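You operate a simulated robot arm through the tools that you are given. There is no shell and no other tool.

You are at the controls of a simulated robot arm. One attempt, no reset.

JOB
Tip the green and yellow apples from the padded tray into the tub.
Fine: use the tipping tray and level it again.

It is judged by the outcome, as a careful person would: the job done as asked, and still so three seconds after it is handed in. It fails if anything else is knocked over, pushed out of place, dropped, spilled or broken.

ROBOT AND FRAMES
A 6-joint arm with a two-finger gripper, fixed in place. Base frame: the origin is on the floor under the middle of its stand, x ahead of it, y to its left, z up. Readings come in m, degrees, newtons and seconds.
It reaches about 0.94 m from its shoulder. Its first joint turns from -166.0 to 166.0 degrees. Payload 2.54 kg.
The TCP is the grasp point between the finger pads, 0.03 m short of the fingertips. In the tool frame z runs along the fingers and y along their closing line. The gripper opens to 0.116 m; its body begins 0.095 m behind the TCP.
Orientation is told as [roll, pitch, yaw] about the base's x, y, z axes, in that order, counted from this pose: with the fingers straight down and closing along the base's y, the tool's x points along the base's -x, its y along +y and its z along -z.

CONTROLS
- The arm moves only by the tool step_arm. Its argument "plan" is a list of rows, each a list of 7 numbers: the finger opening in mm, from 0 to 116, then the shift along the tool's x, y, z in mm, then the turn, a rotation vector about the tool's x, y, z in degrees. In form: [[grip, x, y, z, rx, ry, rz], ...]. A call has 1 to 20 rows; each row shifts and turns the commanded pose from where the row before left it, along the tool's axes as they then stand. A row lasts 0.2 s, in which the tool goes at most 0.05 m and 8.6 degrees; a call with a longer step from one row to the next is refused whole, and so is a gripper value outside its range. Where a pose cannot be reached the arm comes as near as it can. A force on the tool above 90 N (or 10 N above the force at the start of the call, whichever is more), or a blocked arm, ends the call early, and 0.2 s more pass. The fingers move at their own pace (about 0.072 m/s each) and stop on an object; they squeeze with about 22 N. The grip force told is the motor's: it shows also when the fingers shut on nothing. Time passes only in rows, and 0.2 s behind the last, so rows that do not move let the fingers close. It gives the time, the measured TCP pose, the force on the tool (base axes), the opening and the grip force at its end, in the units of the frame above (readings bear some noise), with the torque about the TCP (base axes, N m) and any sound that the robot's microphone picked up.
- Cameras (640 x 400 px; columns grow to the right, rows downward): "scene" is fixed at [0.3894, 0.6441, 1.6083]; the picture's right is [-1.00, -0.08, 0.00], its down [-0.07, 0.90, -0.44] and it looks along [0.04, -0.43, -0.90] (base axes); focal length 294 px, centre (320, 200). "wrist" rides on the gripper at [0.069, -0.015, -0.122] in the tool frame; the picture's right is [0.21, 0.98, 0.00], its down [-0.83, 0.18, -0.53] and it looks along [-0.52, 0.11, 0.85] (tool axes); focal length 251 px, centre (320, 200). There is no depth. A picture from a camera that has moved, and an enlarged one, comes with that camera's place and axes in the base frame and with its lens. The place of the scene camera against the robot may be out by one fixed shift of up to 0.025 m in any direction.
- grab_frame(camera): a new picture of that camera. It takes no simulated time.
- close_up(camera, box): a new picture of the part [left, top, right, bottom] of that camera's present view, enlarged. It takes no simulated time.
- sign_off(): hands the job in; it is judged then, once.

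Places have to be worked out from the pictures, the camera data and where the tool is seen. Open the gripper and draw the arm clear of the work before you hand the job in, unless the task says otherwise.

The tools are called after "Call:" as a command line: name --pt "numbers of a row" for each row, then --argument value for the rest, lists and objects as JSON in quotes. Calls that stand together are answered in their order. step_arm: Moves the arm, as the interface text tells. Its arguments: {"type":"object","properties":{"plan":{"type":"array","items":{"type":"array","items":{"type":"number"}}}},"required":["plan"]} The other tools are called the same way: grab_frame (camera) takes a picture; close_up (camera, box) takes an enlarged picture of a part of a camera's view; sign_off () hands the job in.

At the start:

```text
clock: 0.0
ee_pos: [0.4089, 0.2556, 1.1525]
ee_rot: [0.0, 0.0, -0.1]
contact_force: [0.0, -0.1, 0.2]
moment: [0.01, 0.0, 0.01]
grip_width: 0.1161
gripper_force: 0.1
```

scene: 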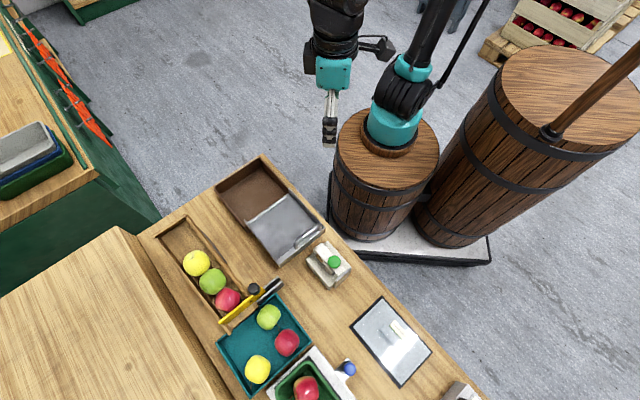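
wrist: 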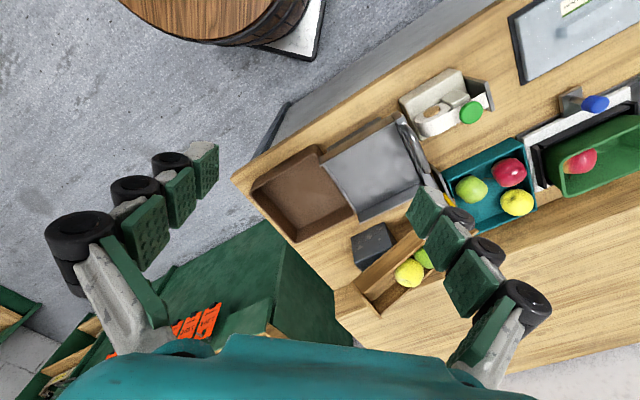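

I begin by looking closer at the bench from both cameras to tell the trays, the tub and the tipping tray apart.

Call:
close_up --camera "scene" --box '[130, 150, 370, 300]'

Call:
close_up --camera "scene" --box '[180, 250, 420, 400]'

Call:
close_up --camera "wrist" --box '[230, 80, 450, 320]'

Call:
close_up --camera "wrist" --box '[390, 40, 640, 240]'

```text
2.67 times, centred on (250, 225) of scene
camera zoom: at [0.3894, 0.6441, 1.6083], right [-1.0, -0.08, 0.0], down [-0.07, 0.9, -0.44], along [0.04, -0.43, -0.9], focal length 784 px, centre (507, 133)
```

zoom: 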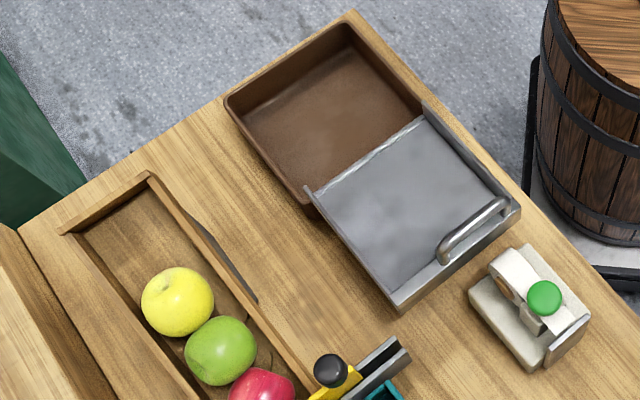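

```text
2.67 times, centred on (300, 325) of scene
camera zoom: at [0.3894, 0.6441, 1.6083], right [-1.0, -0.08, 0.0], down [-0.07, 0.9, -0.44], along [0.04, -0.43, -0.9], focal length 784 px, centre (373, -133)
```

zoom: 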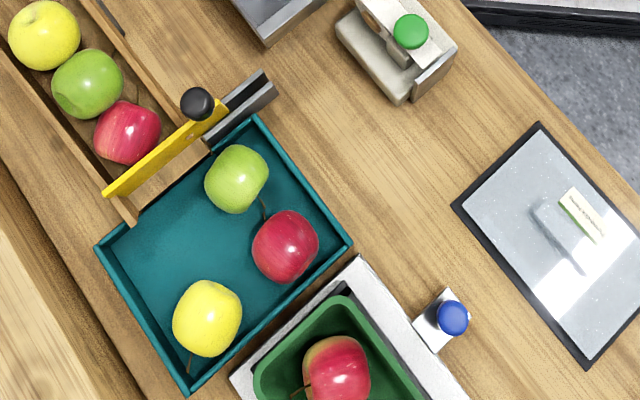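

```text
1.67 times, centred on (340, 200) of wrist
camera zoom: at [0.3423, 0.2399, 1.2736], right [-0.21, 0.98, 0.0], down [0.83, 0.18, 0.53], along [0.52, 0.11, -0.85], focal length 419 px, centre (287, 200)
```

zoom: 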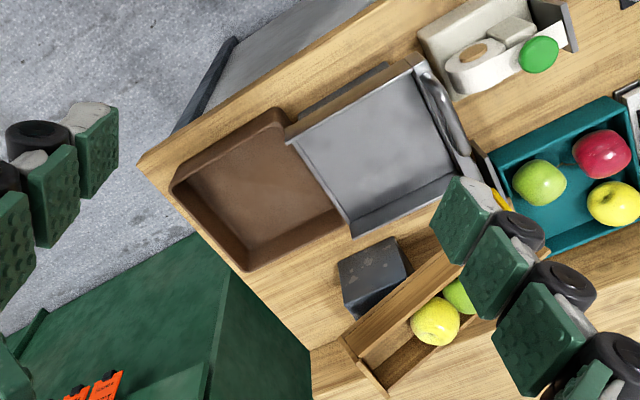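

```text
2.00 times, centred on (515, 140) of wrist
camera zoom: at [0.3423, 0.2399, 1.2736], right [-0.21, 0.98, 0.0], down [0.83, 0.18, 0.53], along [0.52, 0.11, -0.85], focal length 503 px, centre (-70, 320)
```

zoom: 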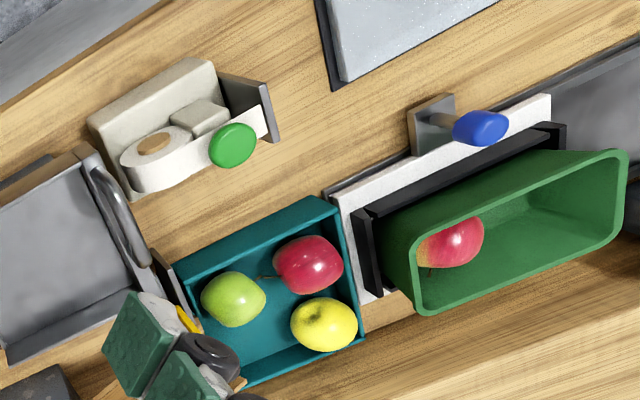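

The bench holds a teal tray (green, red, yellow apples), a wooden chute with a yellow gate, a grey metal tray with a handle next to a brown tub, and a green bin. I'll move the gripper 0.2 m along +y at its present height to get second views for triangulation.

Call:
step_arm --pt "116 0 40 0 0 0 0" --pt "116 0 40 0 0 0 0" --pt "116 0 40 0 0 0 0" --pt "116 0 40 0 0 0 0" --pt "116 0 40 0 0 0 0" --pt "116 0 0 0 0 0 0"

Call:
grab_frame --camera "wrist"

Call:
grab_frame --camera "scene"

```text
clock: 1.4
ee_pos: [0.411, 0.4578, 1.1528]
ee_rot: [-0.1, 0.0, 0.0]
contact_force: [0.2, 0.3, -0.6]
moment: [0.05, 0.01, 0.0]
grip_width: 0.1161
gripper_force: 0.1
```

```text
taken
camera wrist: at [0.3432, 0.4417, 1.2743], right [-0.21, 0.98, 0.0], down [0.83, 0.18, 0.53], along [0.52, 0.11, -0.85], focal length 251 px, centre (320, 200)
```

wrist: 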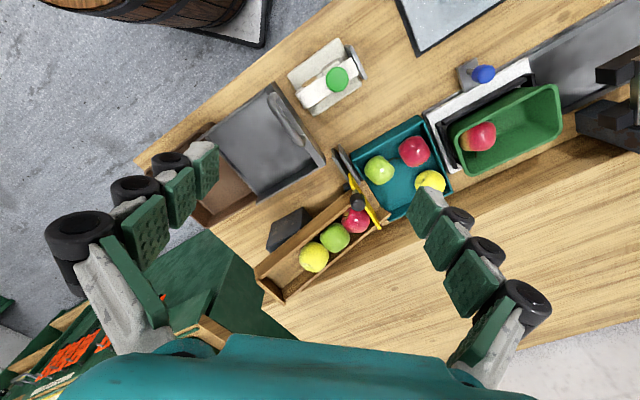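

```text
taken
```

scene: 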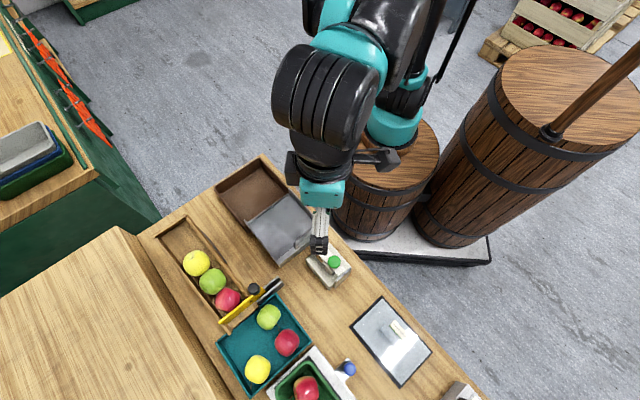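

By triangulating the two wrist views I get the teal tray's green apple near (0.53, 0.61, 0.81), yellow near (0.54, 0.72, 0.81), red near (0.47, 0.65, 0.82), and the grey tray's handle bar from about (0.43, 0.39) to (0.49, 0.45) at z 0.875. I move further along +y to view the teal tray and the green bin.

Call:
step_arm --pt "116 10 40 0 0 0 0" --pt "116 10 40 0 0 0 0" --pt "116 10 40 0 0 0 0" --pt "116 10 40 0 0 0 0" --pt "116 0 20 0 0 0 0" --pt "116 0 0 0 0 0 0"

Call:
grab_frame --camera "wrist"

Call:
close_up --camera "wrist" --box '[200, 40, 440, 190]'

```text
clock: 2.8
ee_pos: [0.3704, 0.6373, 1.152]
ee_rot: [0.0, 0.0, 0.0]
contact_force: [0.0, -0.1, -0.4]
moment: [0.03, -0.02, 0.0]
grip_width: 0.116
gripper_force: 0.0
```

```text
taken
camera wrist: at [0.3019, 0.6206, 1.2739], right [-0.21, 0.98, 0.0], down [0.83, 0.18, 0.53], along [0.52, 0.11, -0.85], focal length 251 px, centre (320, 200)
```

wrist: 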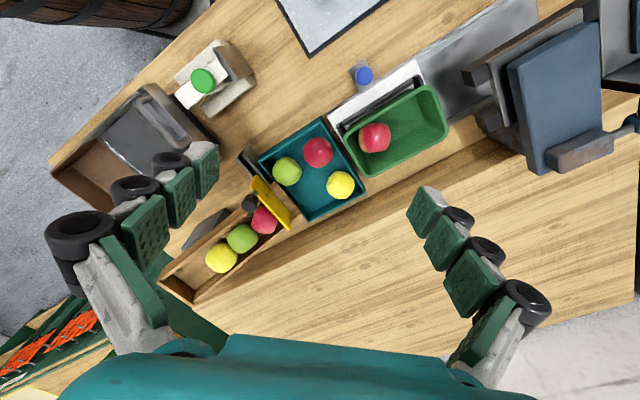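

```text
2.67 times, centred on (320, 115) of wrist
camera zoom: at [0.3019, 0.6206, 1.2739], right [-0.21, 0.98, 0.0], down [0.83, 0.18, 0.53], along [0.52, 0.11, -0.85], focal length 670 px, centre (320, 427)
```

zoom: 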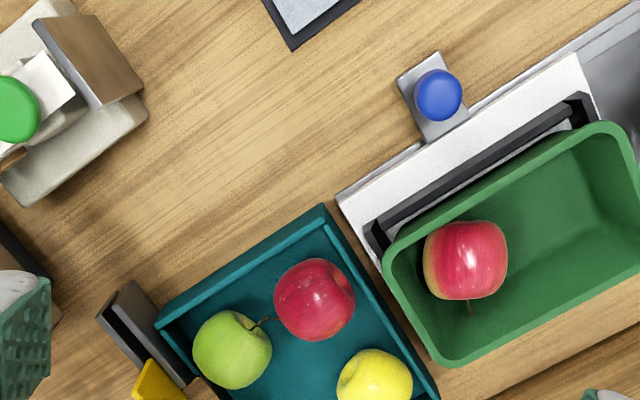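

The teal tray holds separate apples, and the green bin looks like a separate station with a blue button. Now I move back and lower to look closely at the grey tray, its handle and the brown tub.

Call:
step_arm --pt "116 0 -42 9 0 0 0" --pt "116 0 -42 9 0 0 0" --pt "116 0 -42 9 0 0 0" --pt "116 0 -42 9 0 0 0" --pt "116 0 -42 9 0 0 0" --pt "116 0 -42 9 0 0 0" --pt "116 0 -42 9 0 0 0" --pt "116 0 -42 9 0 0 0" --pt "116 0 0 0 0 0 0"

Call:
grab_frame --camera "wrist"

Call:
close_up --camera "wrist" --box '[200, 60, 440, 210]'

```text
clock: 4.8
ee_pos: [0.3684, 0.299, 1.0797]
ee_rot: [0.0, 0.0, 0.0]
contact_force: [0.1, 0.3, -0.3]
moment: [0.02, -0.01, -0.03]
grip_width: 0.116
gripper_force: 0.0
```

```text
taken
camera wrist: at [0.3008, 0.2821, 1.2009], right [-0.21, 0.98, 0.0], down [0.83, 0.18, 0.53], along [0.52, 0.11, -0.85], focal length 251 px, centre (320, 200)
```

wrist: 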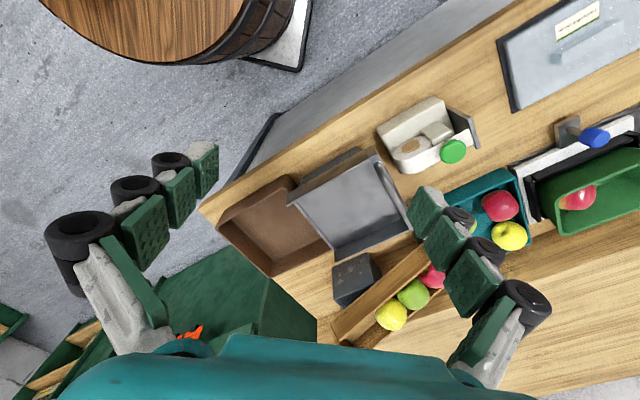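

```text
2.67 times, centred on (320, 135) of wrist
camera zoom: at [0.3008, 0.2821, 1.2009], right [-0.21, 0.98, 0.0], down [0.83, 0.18, 0.53], along [0.52, 0.11, -0.85], focal length 670 px, centre (320, 373)
```

zoom: 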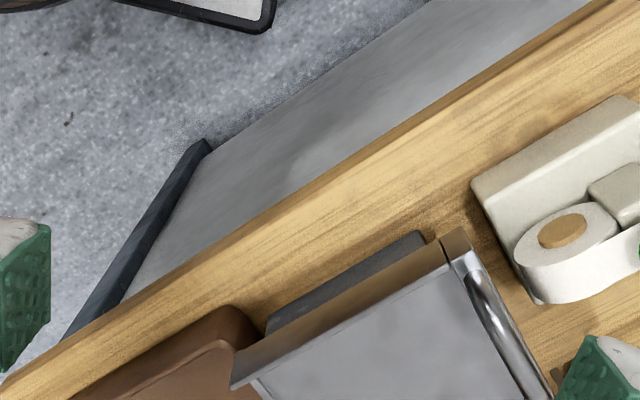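

I turn the gripper by +42° so the camera looks across the bench, and step in a little closer to the grey tray to see its hinge and rims.

Call:
step_arm --pt "116 -20 0 10 0 0 0" --pt "116 -20 0 10 0 0 0" --pt "116 0 0 0 0 0 -8.4" --pt "116 0 0 0 0 0 -8.4" --pt "116 0 0 0 0 0 -8.4" --pt "116 0 0 0 0 0 -8.4" --pt "116 0 0 0 0 0 -8.4" --pt "116 0 0 0 0 0 0"

Call:
grab_frame --camera "wrist"

Call:
close_up --camera "wrist" --box '[150, 80, 470, 280]'

```text
clock: 6.6
ee_pos: [0.4094, 0.2997, 1.0592]
ee_rot: [0.1, 0.0, 42.1]
contact_force: [0.0, 1.0, -0.1]
moment: [-0.01, 0.0, 0.01]
grip_width: 0.116
gripper_force: 0.0
```

```text
taken
camera wrist: at [0.3702, 0.2419, 1.1815], right [-0.81, 0.58, 0.0], down [0.49, 0.69, 0.53], along [0.31, 0.43, -0.85], focal length 251 px, centre (320, 200)
```

wrist: 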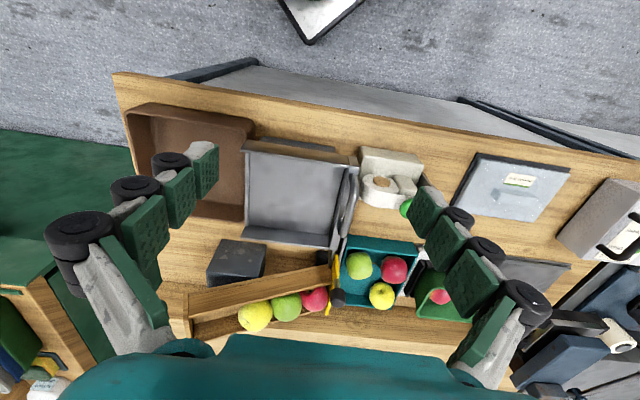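

```text
2.00 times, centred on (310, 180) of wrist
camera zoom: at [0.3702, 0.2419, 1.1815], right [-0.81, 0.58, 0.0], down [0.49, 0.69, 0.53], along [0.31, 0.43, -0.85], focal length 503 px, centre (340, 240)
```

zoom: 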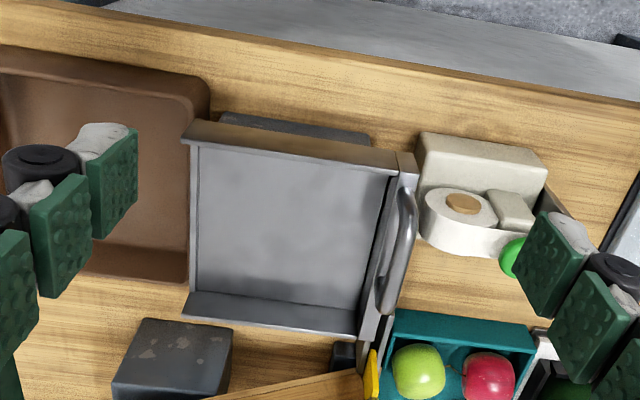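

The grey tray has low walls on both sides, a taller wall with the bar handle on its +e1 end, and an open edge over the brown tub, so it tips toward the brown tub. Now I raise, turn so the fingers will close across the bench (yaw ≈ -44°), and go above the teal tray for a closer look at apple clearances.

Call:
step_arm --pt "116 0 0 -9 0 0 7.8" --pt "116 0 0 -9 0 0 7.8" --pt "116 0 0 -9 0 0 7.8" --pt "116 0 0 -9 0 0 7.8" --pt "116 0 0 -9 0 0 7.8" --pt "116 0 0 -9 0 0 7.8" --pt "116 0 0 -9 0 0 7.8" --pt "116 0 0 -9 0 0 7.8" --pt "116 0 0 -9 0 0 7.8" --pt "116 0 0 -9 0 0 7.8" --pt "116 0 0 0 0 0 8.0" --pt "116 25 38 0 0 0 0" --pt "116 25 38 0 0 0 0" --pt "116 25 38 0 0 0 0" --pt "116 25 38 0 0 0 0" --pt "116 25 38 0 0 0 0" --pt "116 25 38 0 0 0 0" --pt "116 25 38 0 0 0 0" --pt "116 25 38 0 0 0 0" --pt "116 0 0 0 0 0 0"

Call:
grab_frame --camera "wrist"

Call:
grab_frame --camera "scene"

```text
clock: 10.8
ee_pos: [0.481, 0.6593, 1.1531]
ee_rot: [0.0, -0.1, -44.1]
contact_force: [-0.9, 0.5, 0.2]
moment: [0.0, 0.0, 0.03]
grip_width: 0.1158
gripper_force: 0.1
```

```text
taken
camera wrist: at [0.4221, 0.6949, 1.2745], right [0.52, 0.85, 0.0], down [0.72, -0.44, 0.53], along [0.46, -0.28, -0.85], focal length 251 px, centre (320, 200)
```

wrist: 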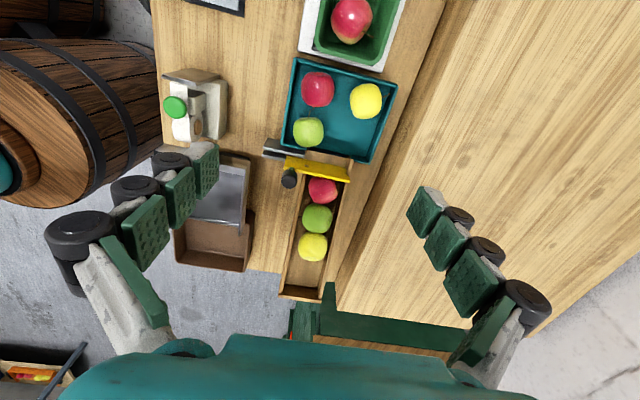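

```text
taken
```

scene: 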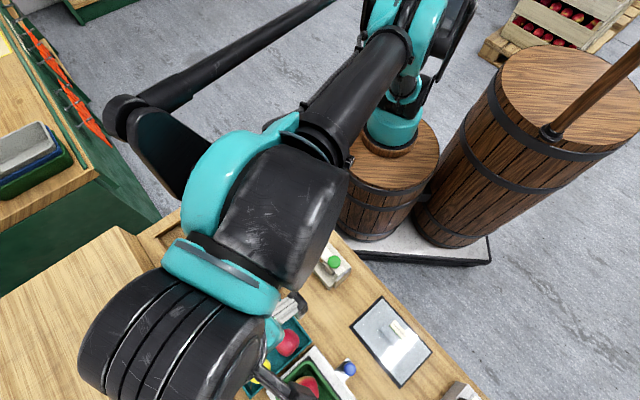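

I zoom in on the teal tray and on the tipping tray from this viewpoint.

Call:
close_up --camera "wrist" --box '[260, 40, 420, 200]'

Call:
close_up --camera "wrist" --box '[160, 130, 360, 280]'

Call:
close_up --camera "wrist" --box '[260, 0, 420, 100]'

```text
2.50 times, centred on (340, 120) of wrist
camera zoom: at [0.4221, 0.6949, 1.2745], right [0.52, 0.85, 0.0], down [0.72, -0.44, 0.53], along [0.46, -0.28, -0.85], focal length 629 px, centre (270, 400)
```

zoom: 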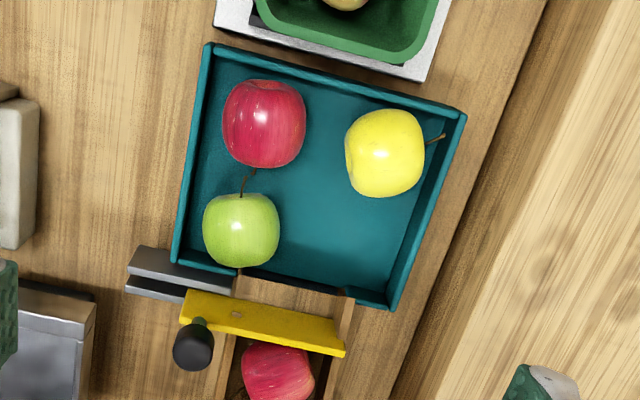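

```text
2.67 times, centred on (260, 205) of wrist
camera zoom: at [0.4221, 0.6949, 1.2745], right [0.52, 0.85, 0.0], down [0.72, -0.44, 0.53], along [0.46, -0.28, -0.85], focal length 670 px, centre (480, 187)
```

zoom: 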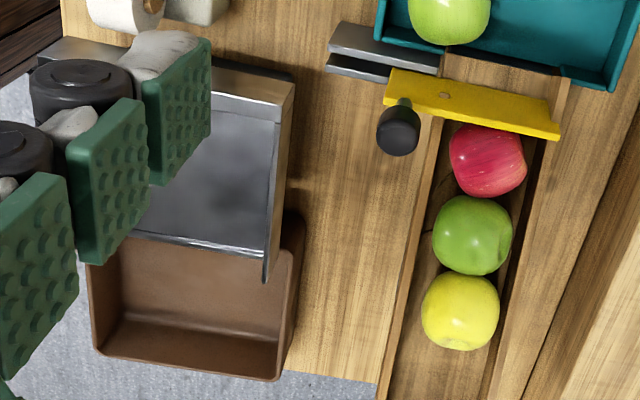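

```text
4.00 times, centred on (340, 50) of wrist
camera zoom: at [0.4221, 0.6949, 1.2745], right [0.52, 0.85, 0.0], down [0.72, -0.44, 0.53], along [0.46, -0.28, -0.85], focal length 1006 px, centre (240, 800)
```

zoom: 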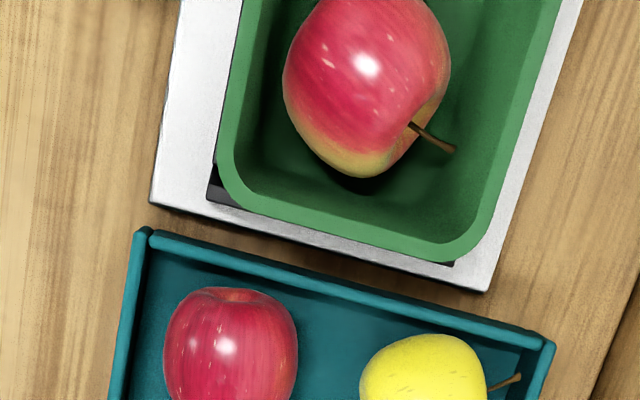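

The green apple sits near two walls, so finger thickness matters. I zoom on the fingertips to judge their size.

Call:
close_up --camera "wrist" --box '[30, 130, 240, 340]'

Call:
close_up --camera "wrist" --box '[390, 170, 570, 380]'

Call:
close_up --camera "scene" --box '[220, 280, 380, 400]'

```text
1.90 times, centred on (135, 235) of wrist
camera zoom: at [0.4221, 0.6949, 1.2745], right [0.52, 0.85, 0.0], down [0.72, -0.44, 0.53], along [0.46, -0.28, -0.85], focal length 479 px, centre (672, 133)
```

zoom: 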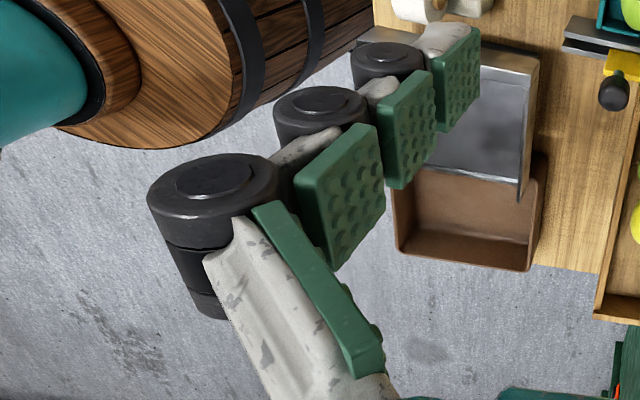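

```text
1.90 times, centred on (480, 275) of wrist
camera zoom: at [0.4221, 0.6949, 1.2745], right [0.52, 0.85, 0.0], down [0.72, -0.44, 0.53], along [0.46, -0.28, -0.85], focal length 479 px, centre (15, 57)
```

zoom: 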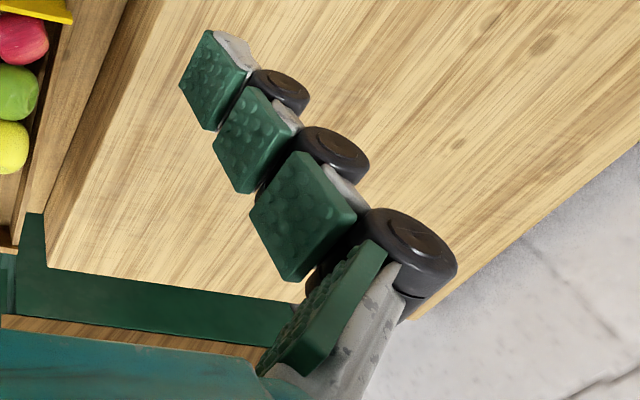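

```text
3.33 times, centred on (300, 340) of scene
camera zoom: at [0.3894, 0.6441, 1.6083], right [-1.0, -0.08, 0.0], down [-0.07, 0.9, -0.44], along [0.04, -0.43, -0.9], focal length 980 px, centre (387, -267)
```

zoom: 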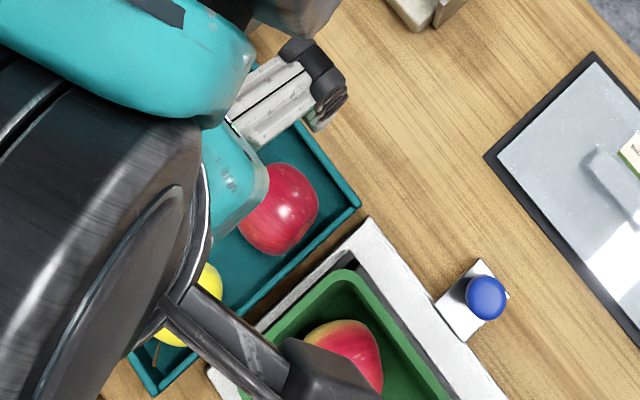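

Rim of the teal tray triangulates to about z 0.79–0.80 with apples' centres near z 0.805 (diameter ≈ 58 mm), so I can grip at the equator with tips just above the rim. Before picking, I look at the grey tray from its handle side to know its floor and hinge.

Call:
step_arm --pt "116 -18 -33 13 0 0 0" --pt "116 -18 -33 13 0 0 0" --pt "116 -18 -33 13 0 0 0" --pt "116 -18 -33 13 0 0 0" --pt "116 -18 -33 13 0 0 0" --pt "116 -18 -33 13 0 0 0" --pt "116 0 0 0 0 0 0"

Call:
grab_frame --camera "wrist"

Call:
close_up --camera "wrist" --box '[200, 80, 440, 300]'

```text
clock: 12.4
ee_pos: [0.4165, 0.4399, 1.0717]
ee_rot: [-0.1, 0.0, -44.1]
contact_force: [-0.1, 0.4, -0.7]
moment: [0.0, -0.02, 0.0]
grip_width: 0.116
gripper_force: 0.1
```

```text
taken
camera wrist: at [0.3569, 0.4766, 1.1942], right [0.52, 0.85, 0.0], down [0.72, -0.44, 0.53], along [0.46, -0.28, -0.85], focal length 251 px, centre (320, 200)
```

wrist: 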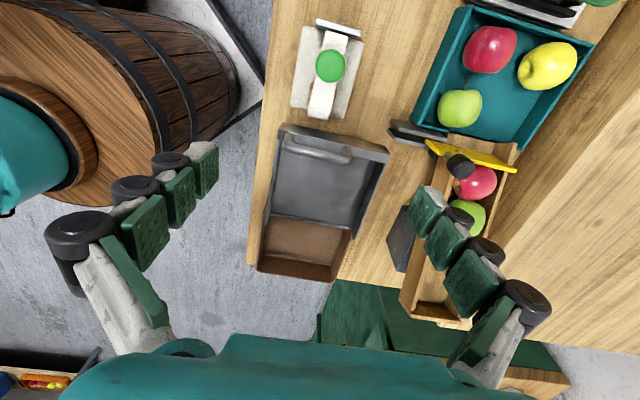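

```text
1.82 times, centred on (320, 190) of wrist
camera zoom: at [0.3569, 0.4766, 1.1942], right [0.52, 0.85, 0.0], down [0.72, -0.44, 0.53], along [0.46, -0.28, -0.85], focal length 457 px, centre (320, 218)
```

zoom: 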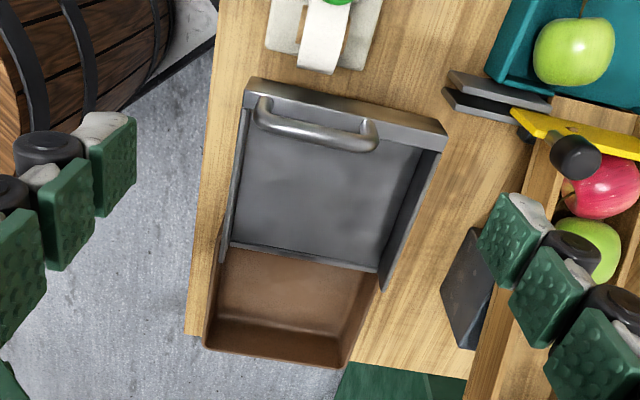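

I enlarge the tipping tray further to separate the floor, wall tops and handle bar.

Call:
close_up --camera "wrist" --box '[240, 115, 400, 215]'

Call:
close_up --camera "wrist" --box '[240, 190, 400, 290]'

Call:
close_up --camera "scene" --box '[205, 150, 345, 270]'

```text
4.00 times, centred on (320, 165) of wrist
camera zoom: at [0.3569, 0.4766, 1.1942], right [0.52, 0.85, 0.0], down [0.72, -0.44, 0.53], along [0.46, -0.28, -0.85], focal length 1006 px, centre (320, 340)
```

zoom: 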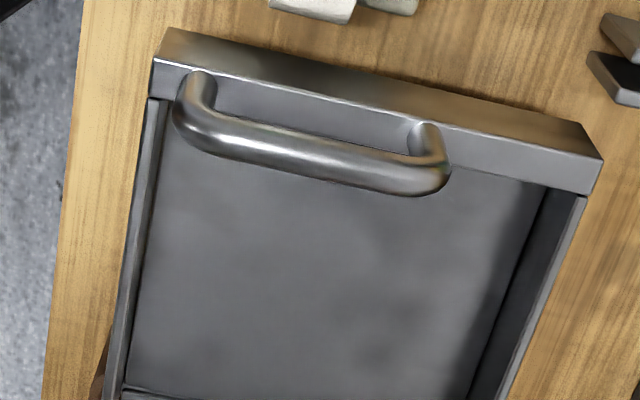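

```text
4.00 times, centred on (320, 240) of wrist
camera zoom: at [0.3569, 0.4766, 1.1942], right [0.52, 0.85, 0.0], down [0.72, -0.44, 0.53], along [0.46, -0.28, -0.85], focal length 1006 px, centre (320, 40)
```

zoom: 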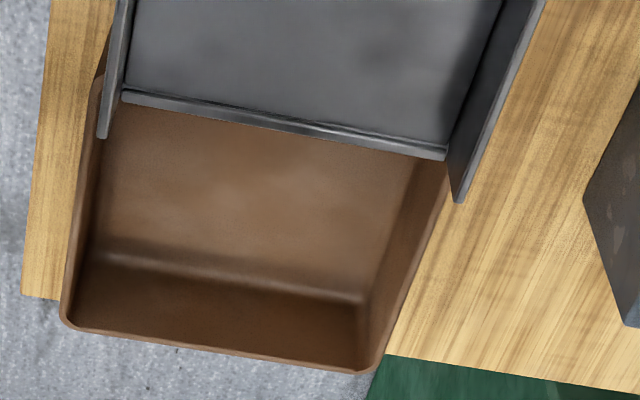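

```text
3.33 times, centred on (275, 210) of scene
camera zoom: at [0.3894, 0.6441, 1.6083], right [-1.0, -0.08, 0.0], down [-0.07, 0.9, -0.44], along [0.04, -0.43, -0.9], focal length 980 px, centre (470, 167)
```

zoom: 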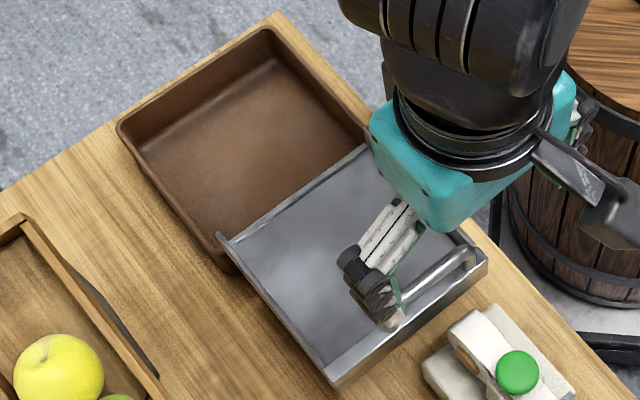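

The handle is an upright U: its bar lies along the bench's cross direction near (0.449, 0.414) at z ≈ 0.89, above an end wall whose top is at z ≈ 0.855; the open lip overhangs the brown tub. The gate knob (0.556, 0.553, z 0.91) stands close to the green apple, so I'll approach with the gripper leaning 15° away from it; I go to a hover above the green apple and look.

Call:
step_arm --pt "116 13 33 5 0 0 0" --pt "116 13 33 10 0 0 0" --pt "116 12 33 17 0 0 0" --pt "116 12 33 20 0 0 0" --pt "116 12 32 25 0 0 0" --pt "116 12 32 25 0 0 0" --pt "116 0 0 0 0 -7.5 0" --pt "116 0 0 0 0 -7.5 0" --pt "116 0 0 0 0 0 0"

Call:
grab_frame --camera "wrist"

Call:
close_up --camera "wrist" --box '[180, 60, 460, 260]'

Call:
close_up --camera "scene" --box '[180, 230, 380, 400]'

```text
clock: 14.4
ee_pos: [0.4999, 0.6319, 0.9705]
ee_rot: [0.0, -15.2, -44.1]
contact_force: [0.1, 0.3, -0.1]
moment: [0.0, 0.0, -0.01]
grip_width: 0.1159
gripper_force: 0.0
```

```text
taken
camera wrist: at [0.4193, 0.6888, 1.0699], right [0.53, 0.85, -0.06], down [0.6, -0.33, 0.73], along [0.6, -0.42, -0.68], focal length 251 px, centre (320, 200)
```

wrist: 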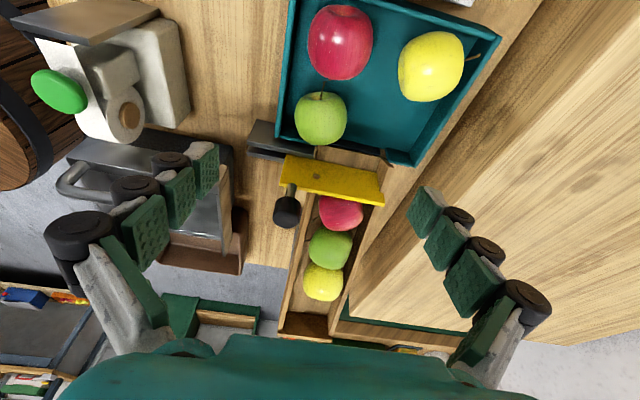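

```text
2.00 times, centred on (320, 160) of wrist
camera zoom: at [0.4193, 0.6888, 1.0699], right [0.53, 0.85, -0.06], down [0.6, -0.33, 0.73], along [0.6, -0.42, -0.68], focal length 503 px, centre (320, 280)
```

zoom: 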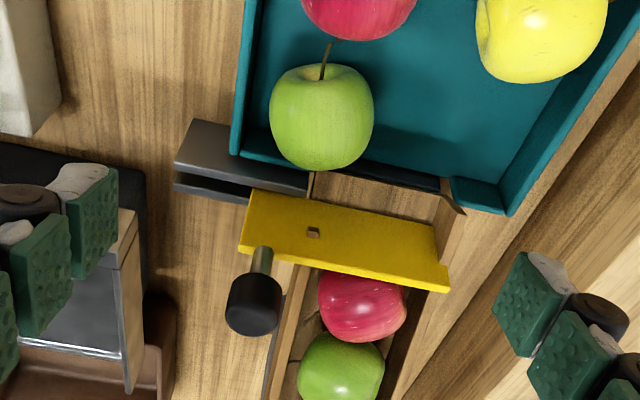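

```text
2.35 times, centred on (280, 315) of scene
camera zoom: at [0.3894, 0.6441, 1.6083], right [-1.0, -0.08, 0.0], down [-0.07, 0.9, -0.44], along [0.04, -0.43, -0.9], focal length 692 px, centre (414, -71)
```

zoom: 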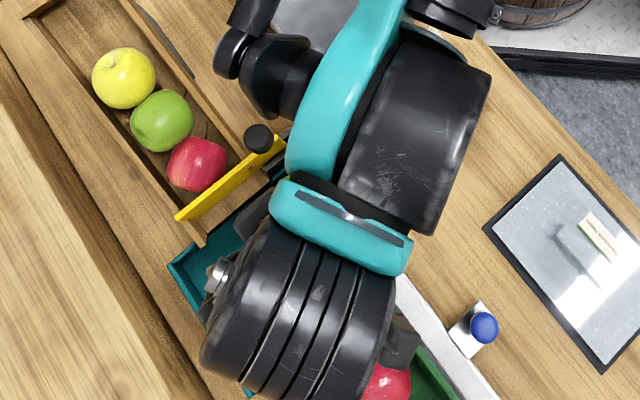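

The lean of 15° clears the knob. Combining views, the green apple's centre is at about (0.529, 0.603, 0.820) and the tray rim at z ≈ 0.803. I descend 95 mm along the tool axis and check before the last bit.

Call:
step_arm --pt "116 0 0 25 0 0 0" --pt "110 0 0 25 0 0 0" --pt "104 0 0 25 0 0 0" --pt "100 0 0 20 0 0 0" --pt "100 0 0 0 0 0 0"

Call:
grab_frame --camera "wrist"

Call:
close_up --camera "wrist" --box '[180, 30, 460, 230]'

```text
clock: 15.6
ee_pos: [0.5171, 0.6151, 0.877]
ee_rot: [-0.1, -14.9, -44.0]
contact_force: [0.5, -0.6, 0.7]
moment: [0.02, 0.03, -0.02]
grip_width: 0.1
gripper_force: 0.1
```

```text
taken
camera wrist: at [0.4382, 0.6719, 0.9772], right [0.53, 0.85, -0.05], down [0.6, -0.33, 0.73], along [0.6, -0.42, -0.68], focal length 251 px, centre (320, 200)
```

wrist: 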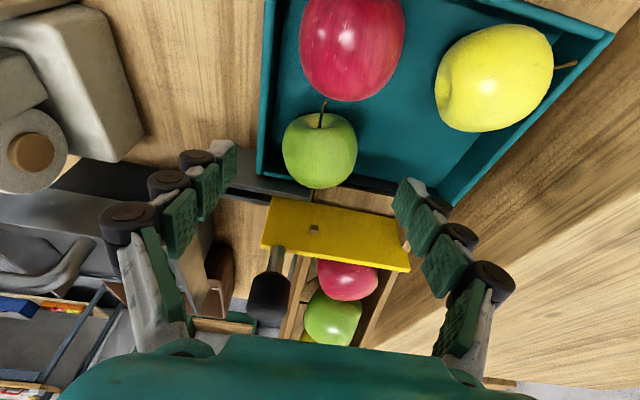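

```text
2.00 times, centred on (320, 130) of wrist
camera zoom: at [0.4382, 0.6719, 0.9772], right [0.53, 0.85, -0.05], down [0.6, -0.33, 0.73], along [0.6, -0.42, -0.68], focal length 503 px, centre (320, 340)
```

zoom: 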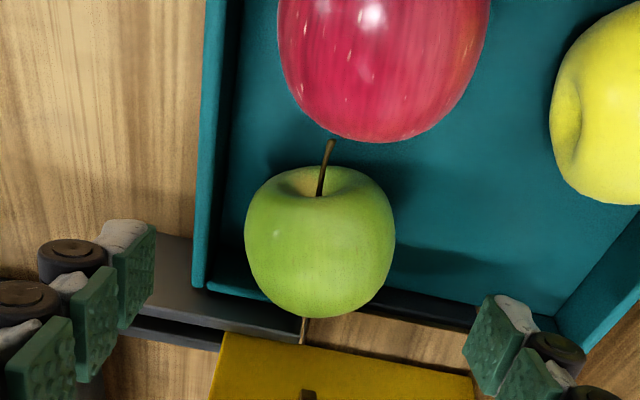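

The apple is centred between the fingers (predicted and seen positions agree), and the fingers' path stays clear of the bracket. I go down the last 36 mm, then close on it.

Call:
step_arm --pt "100 0 0 13 0 0 0" --pt "100 0 0 12 0 0 0" --pt "100 0 0 11 0 0 0" --pt "100 0 0 0 0 0 0"

Call:
close_up --camera "wrist" --box '[180, 30, 460, 230]'

```text
clock: 16.6
ee_pos: [0.5262, 0.6089, 0.8444]
ee_rot: [0.1, -14.9, -44.1]
contact_force: [0.0, -0.3, -0.5]
moment: [-0.03, 0.0, -0.03]
grip_width: 0.1
gripper_force: 0.0
```

```text
2.00 times, centred on (320, 130) of wrist
camera zoom: at [0.4458, 0.6655, 0.9428], right [0.53, 0.85, -0.05], down [0.6, -0.33, 0.73], along [0.6, -0.42, -0.68], focal length 503 px, centre (320, 340)
```

zoom: 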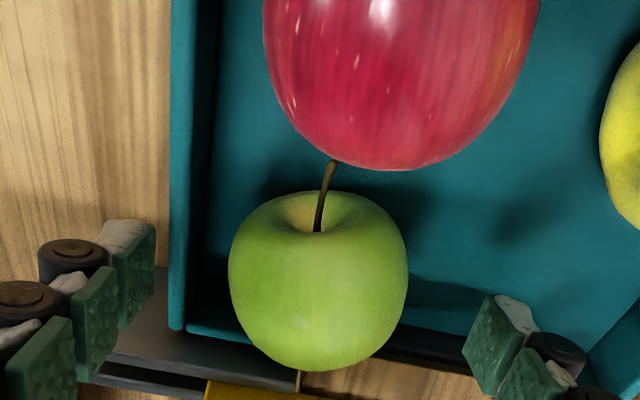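

Fingertips are at about z 0.815, still slightly above the apple's equator, so I lower 4 mm more and close the fingers.

Call:
step_arm --pt "100 0 0 4.5 0 0 0" --pt "80 0 0 0 0 0 0" --pt "60 0 0 0 0 0 0" --pt "45 0 0 0 0 0 0" --pt "40 0 0 0 0 0 0" --pt "40 0 0 0 0 0 0"

Call:
close_up --camera "wrist" --box '[180, 30, 460, 230]'

```text
clock: 18.0
ee_pos: [0.5245, 0.6079, 0.8394]
ee_rot: [0.1, -15.0, -44.0]
contact_force: [-25.0, -20.6, 16.3]
moment: [-0.94, 1.09, -0.02]
grip_width: 0.0932
gripper_force: 21.7
```

```text
2.00 times, centred on (320, 130) of wrist
camera zoom: at [0.4453, 0.6642, 0.9397], right [0.53, 0.85, -0.06], down [0.6, -0.33, 0.73], along [0.6, -0.42, -0.68], focal length 503 px, centre (320, 340)
```

zoom: 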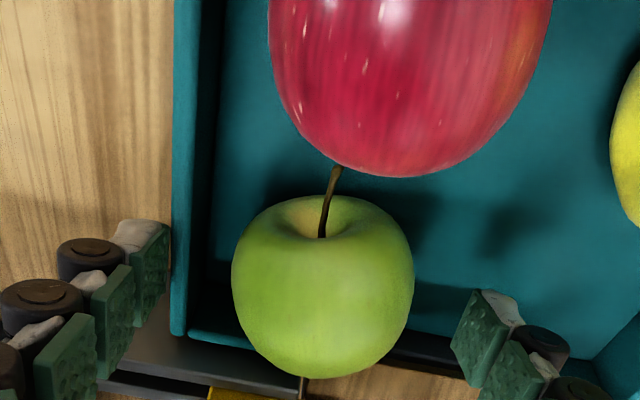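

The left finger pressed on the outside of the tray wall (width stuck at 93 mm, ~32 N sideways): the rim is higher than I judged. I open at once and back up along the tool axis, then check that the tray hasn't moved.

Call:
step_arm --pt "105 0 0 0 0 0 0" --pt "105 0 0 -10 0 0 0" --pt "105 0 0 -20 0 0 0" --pt "105 0 0 -20 0 0 0" --pt "105 0 0 -20 0 0 0" --pt "105 0 0 0 0 0 0"

Call:
grab_frame --camera "wrist"

Call:
close_up --camera "wrist" --box '[220, 0, 420, 130]'

Call:
close_up --camera "wrist" --box '[220, 100, 420, 230]'

```text
clock: 19.4
ee_pos: [0.5142, 0.6194, 0.9072]
ee_rot: [0.0, -15.1, -44.0]
contact_force: [0.2, 0.2, 0.3]
moment: [-0.02, -0.03, -0.04]
grip_width: 0.1048
gripper_force: 0.0
```

```text
taken
camera wrist: at [0.4347, 0.6758, 1.0066], right [0.53, 0.85, -0.05], down [0.6, -0.33, 0.73], along [0.6, -0.42, -0.68], focal length 251 px, centre (320, 200)
```

wrist: 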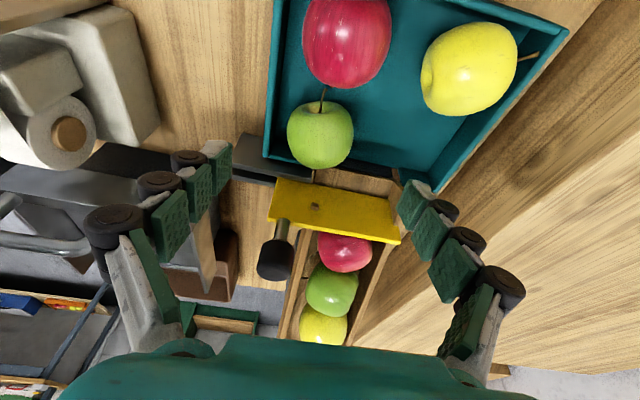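

```text
3.08 times, centred on (320, 65) of wrist
camera zoom: at [0.4347, 0.6758, 1.0066], right [0.53, 0.85, -0.05], down [0.6, -0.33, 0.73], along [0.6, -0.42, -0.68], focal length 774 px, centre (320, 615)
```

zoom: 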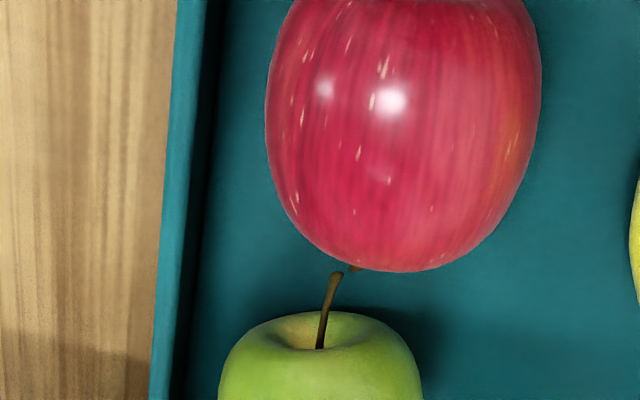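

```text
3.08 times, centred on (320, 165) of wrist
camera zoom: at [0.4347, 0.6758, 1.0066], right [0.53, 0.85, -0.05], down [0.6, -0.33, 0.73], along [0.6, -0.42, -0.68], focal length 774 px, centre (320, 308)
```

zoom: 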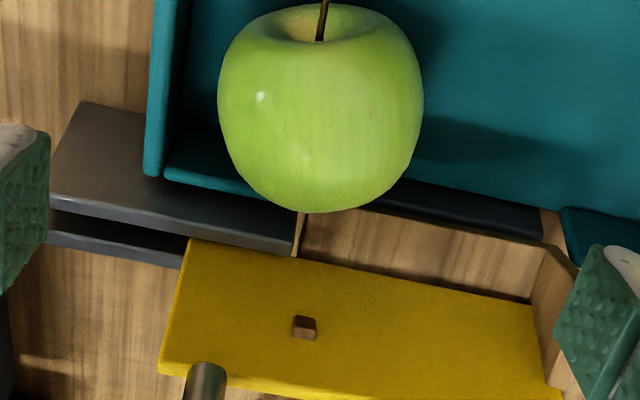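

The tray has not shifted measurably. The finger reading suggests the rim is nearer z ≈ 0.82, so I need a better look at wall height. I rise, level the tool, turn to yaw 0 and back off toward the robot to see the outer wall face and rim at once.

Call:
step_arm --pt "116 0 0 -30 0 0 0" --pt "116 0 0 -30 0 0 0" --pt "116 0 0 -35 0 7.5 0" --pt "116 0 0 0 0 7.5 0" --pt "116 0 0 0 0 0 -8" --pt "116 0 0 0 0 0 -8" --pt "116 0 0 0 0 0 -8" --pt "116 0 0 0 0 0 -8" --pt "116 0 0 0 0 0 -8" --pt "116 0 0 0 0 0 -4" --pt "116 40 0 0 0 0 0" --pt "116 40 0 0 0 0 0" --pt "116 30 0 0 0 0 0" --pt "116 0 0 0 0 0 0"

Call:
grab_frame --camera "wrist"

Call:
close_up --camera "wrist" --box '[210, 60, 400, 220]'

Call:
close_up --camera "scene" --box '[200, 270, 340, 400]'

```text
clock: 22.4
ee_pos: [0.3852, 0.6401, 0.9971]
ee_rot: [0.0, 0.0, 0.0]
contact_force: [-0.3, -0.1, -0.3]
moment: [0.0, 0.03, -0.01]
grip_width: 0.1157
gripper_force: 0.0
```

```text
taken
camera wrist: at [0.3169, 0.6237, 1.1182], right [-0.21, 0.98, 0.0], down [0.83, 0.18, 0.53], along [0.52, 0.11, -0.85], focal length 251 px, centre (320, 200)
```

wrist: 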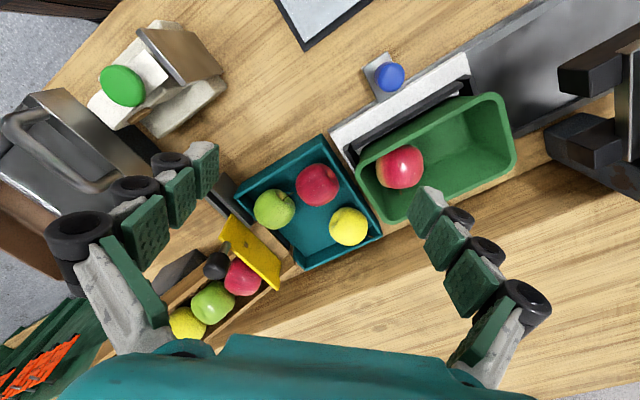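

```text
2.50 times, centred on (305, 140) of wrist
camera zoom: at [0.3169, 0.6237, 1.1182], right [-0.21, 0.98, 0.0], down [0.83, 0.18, 0.53], along [0.52, 0.11, -0.85], focal length 629 px, centre (358, 350)
```

zoom: 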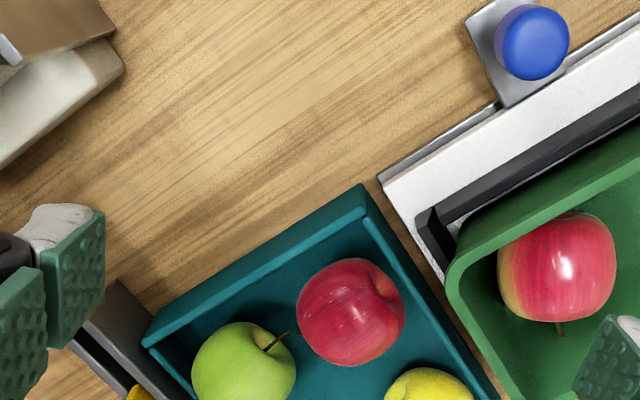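

```text
3.08 times, centred on (270, 335) of scene
camera zoom: at [0.3894, 0.6441, 1.6083], right [-1.0, -0.08, 0.0], down [-0.07, 0.9, -0.44], along [0.04, -0.43, -0.9], focal length 905 px, centre (474, -215)
```

zoom: 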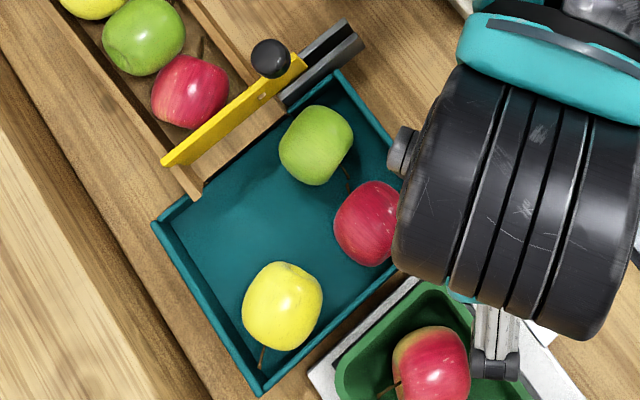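

I enlarge the tray wall here to separate table edge, outer face and rim.

Call:
close_up --camera "wrist" --box '[230, 120, 330, 220]'

Call:
close_up --camera "wrist" --box '[300, 120, 400, 280]'

Call:
close_up --camera "wrist" --box '[400, 170, 520, 300]'

```text
4.00 times, centred on (280, 170) of wrist
camera zoom: at [0.3169, 0.6237, 1.1182], right [-0.21, 0.98, 0.0], down [0.83, 0.18, 0.53], along [0.52, 0.11, -0.85], focal length 1006 px, centre (480, 320)
```

zoom: 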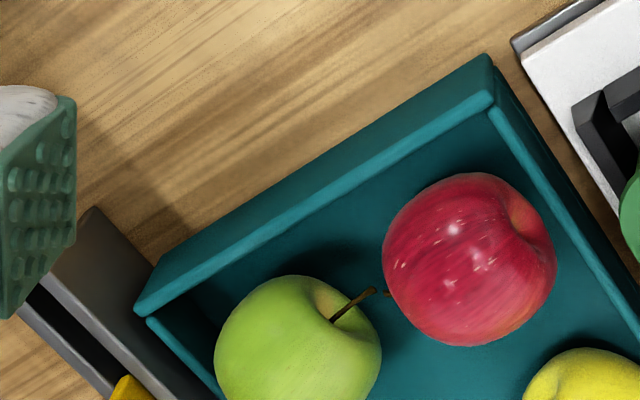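

```text
2.50 times, centred on (350, 200) of wrist
camera zoom: at [0.3169, 0.6237, 1.1182], right [-0.21, 0.98, 0.0], down [0.83, 0.18, 0.53], along [0.52, 0.11, -0.85], focal length 629 px, centre (245, 200)
```

zoom: 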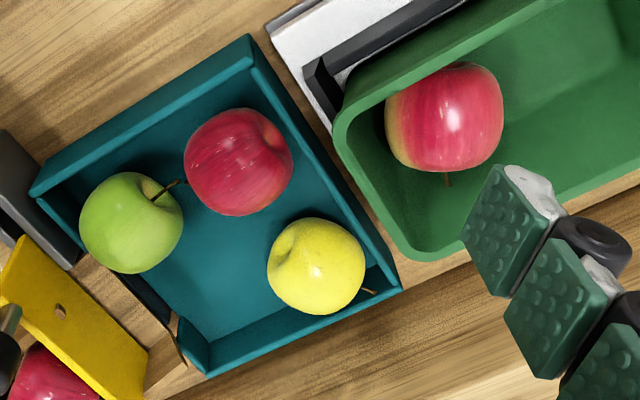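

```text
3.08 times, centred on (460, 235) of wrist
camera zoom: at [0.3169, 0.6237, 1.1182], right [-0.21, 0.98, 0.0], down [0.83, 0.18, 0.53], along [0.52, 0.11, -0.85], focal length 774 px, centre (-111, 92)
```

zoom: 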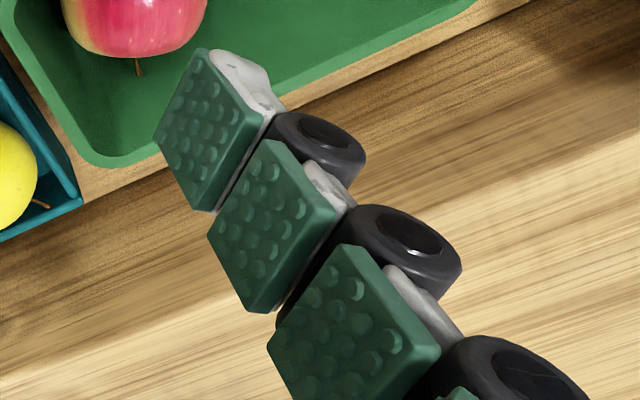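

Now it's clear: the tray wall is ~42 mm tall with rim at z ≈ 0.818, level with the apples' equators (z ≈ 0.82). I'll grip with the closing line tilted ~18° so the wall-side finger stays above the rim while the other goes lower inside; first I check how the fingertips shift as the gripper closes to ~75 and 57 mm in free air.

Call:
step_arm --pt "75 0 0 0 0 0 0" --pt "75 0 0 0 0 0 0" --pt "75 0 0 0 0 0 0"

Call:
close_up --camera "wrist" --box '[220, 100, 420, 300]'

Call:
close_up --camera "scene" --box '[280, 330, 400, 400]'

```text
clock: 23.2
ee_pos: [0.3846, 0.6395, 0.9967]
ee_rot: [0.0, 0.1, 0.0]
contact_force: [-0.2, -0.5, 0.4]
moment: [0.02, 0.01, 0.02]
grip_width: 0.0749
gripper_force: 0.0
```

```text
2.00 times, centred on (320, 200) of wrist
camera zoom: at [0.3171, 0.6237, 1.1182], right [-0.21, 0.98, 0.0], down [0.83, 0.18, 0.53], along [0.52, 0.11, -0.85], focal length 503 px, centre (320, 200)
```

zoom: 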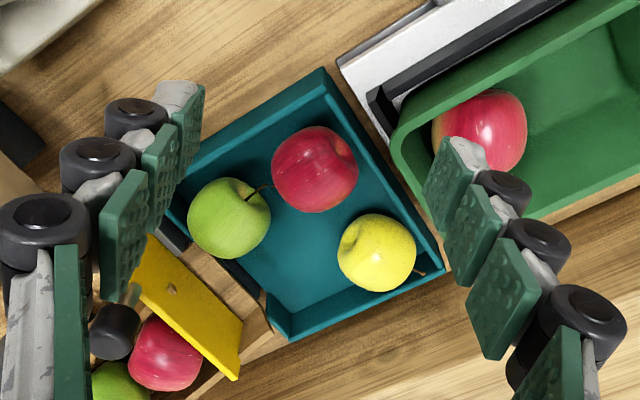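

```text
5.33 times, centred on (340, 365) of scene
camera zoom: at [0.3894, 0.6441, 1.6083], right [-1.0, -0.08, 0.0], down [-0.07, 0.9, -0.44], along [0.04, -0.43, -0.9], focal length 1569 px, centre (213, -680)
```

zoom: 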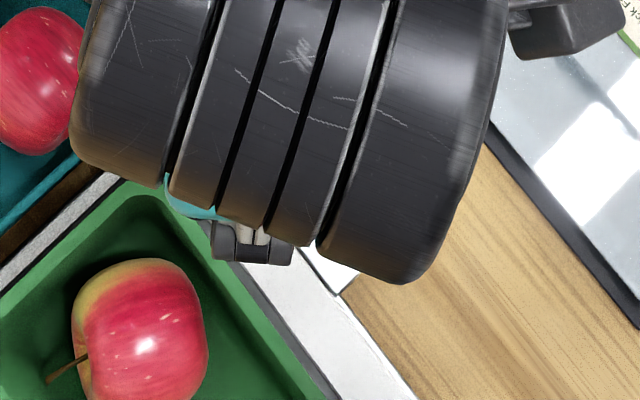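

As the gripper closes, the tips swing further out (tip ≈ 7 mm beyond TCP at 116 mm, ≈ 23 mm at 75 mm, ≈ 27 mm expected at 57 mm), which explains the rim contact. I now go above the green apple with yaw −44° and tilt the closing line 22° (wall-side finger higher) plus an 8° lean away from the knob.

Call:
step_arm --pt "80 -41 3 0 0 0 0" --pt "80 -41 3 0 0 0 0" --pt "80 -42 4 0 0 0 0" --pt "80 -42 4 0 0 0 0" --pt "80 0 0 0 0 0 7.4" --pt "80 0 0 0 0 0 7.4" --pt "80 0 0 0 0 0 7.4" --pt "80 0 0 0 0 0 7.4" --pt "80 0 0 0 0 0 7.4" --pt "80 0 0 0 0 0 7.2" --pt "80 0 0 0 7.4 0 0" --pt "80 0 0 0 7.3 0 0" --pt "80 0 0 0 7.3 0 0" --pt "80 0 0 0 0 -8 0" --pt "80 0 0 0 0 0 0"

Call:
grab_frame --camera "wrist"

Call:
close_up --camera "scene" --box '[160, 230, 380, 400]'

```text
clock: 26.4
ee_pos: [0.5507, 0.6507, 0.9998]
ee_rot: [-22.1, -7.5, -41.2]
contact_force: [-0.2, 0.2, -0.1]
moment: [-0.03, 0.01, 0.01]
grip_width: 0.0802
gripper_force: 0.1
```

```text
taken
camera wrist: at [0.5105, 0.7301, 1.1079], right [0.47, 0.79, -0.39], down [0.82, -0.23, 0.53], along [0.33, -0.57, -0.75], focal length 251 px, centre (320, 200)
```

wrist: 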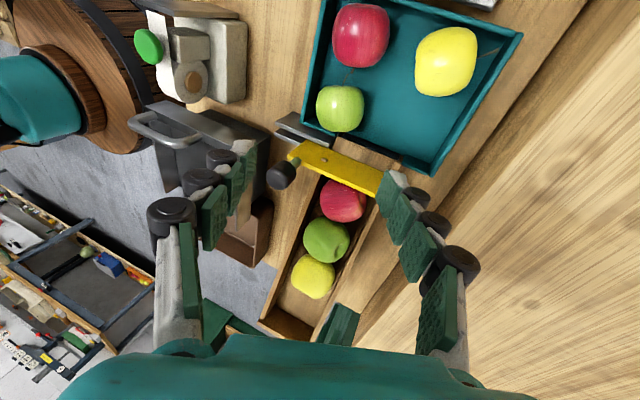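

```text
2.35 times, centred on (270, 315) of scene
camera zoom: at [0.3894, 0.6441, 1.6083], right [-1.0, -0.08, 0.0], down [-0.07, 0.9, -0.44], along [0.04, -0.43, -0.9], focal length 692 px, centre (438, -71)
```

zoom: 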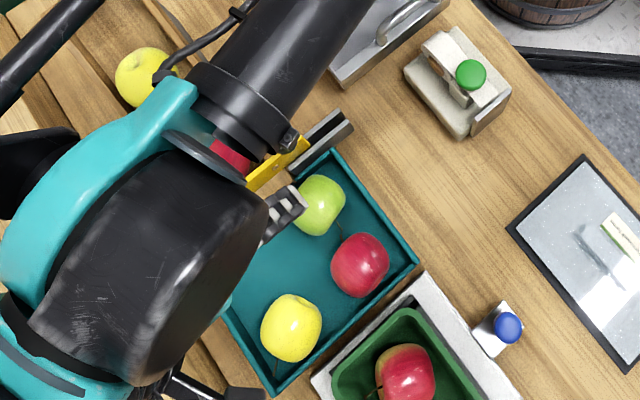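

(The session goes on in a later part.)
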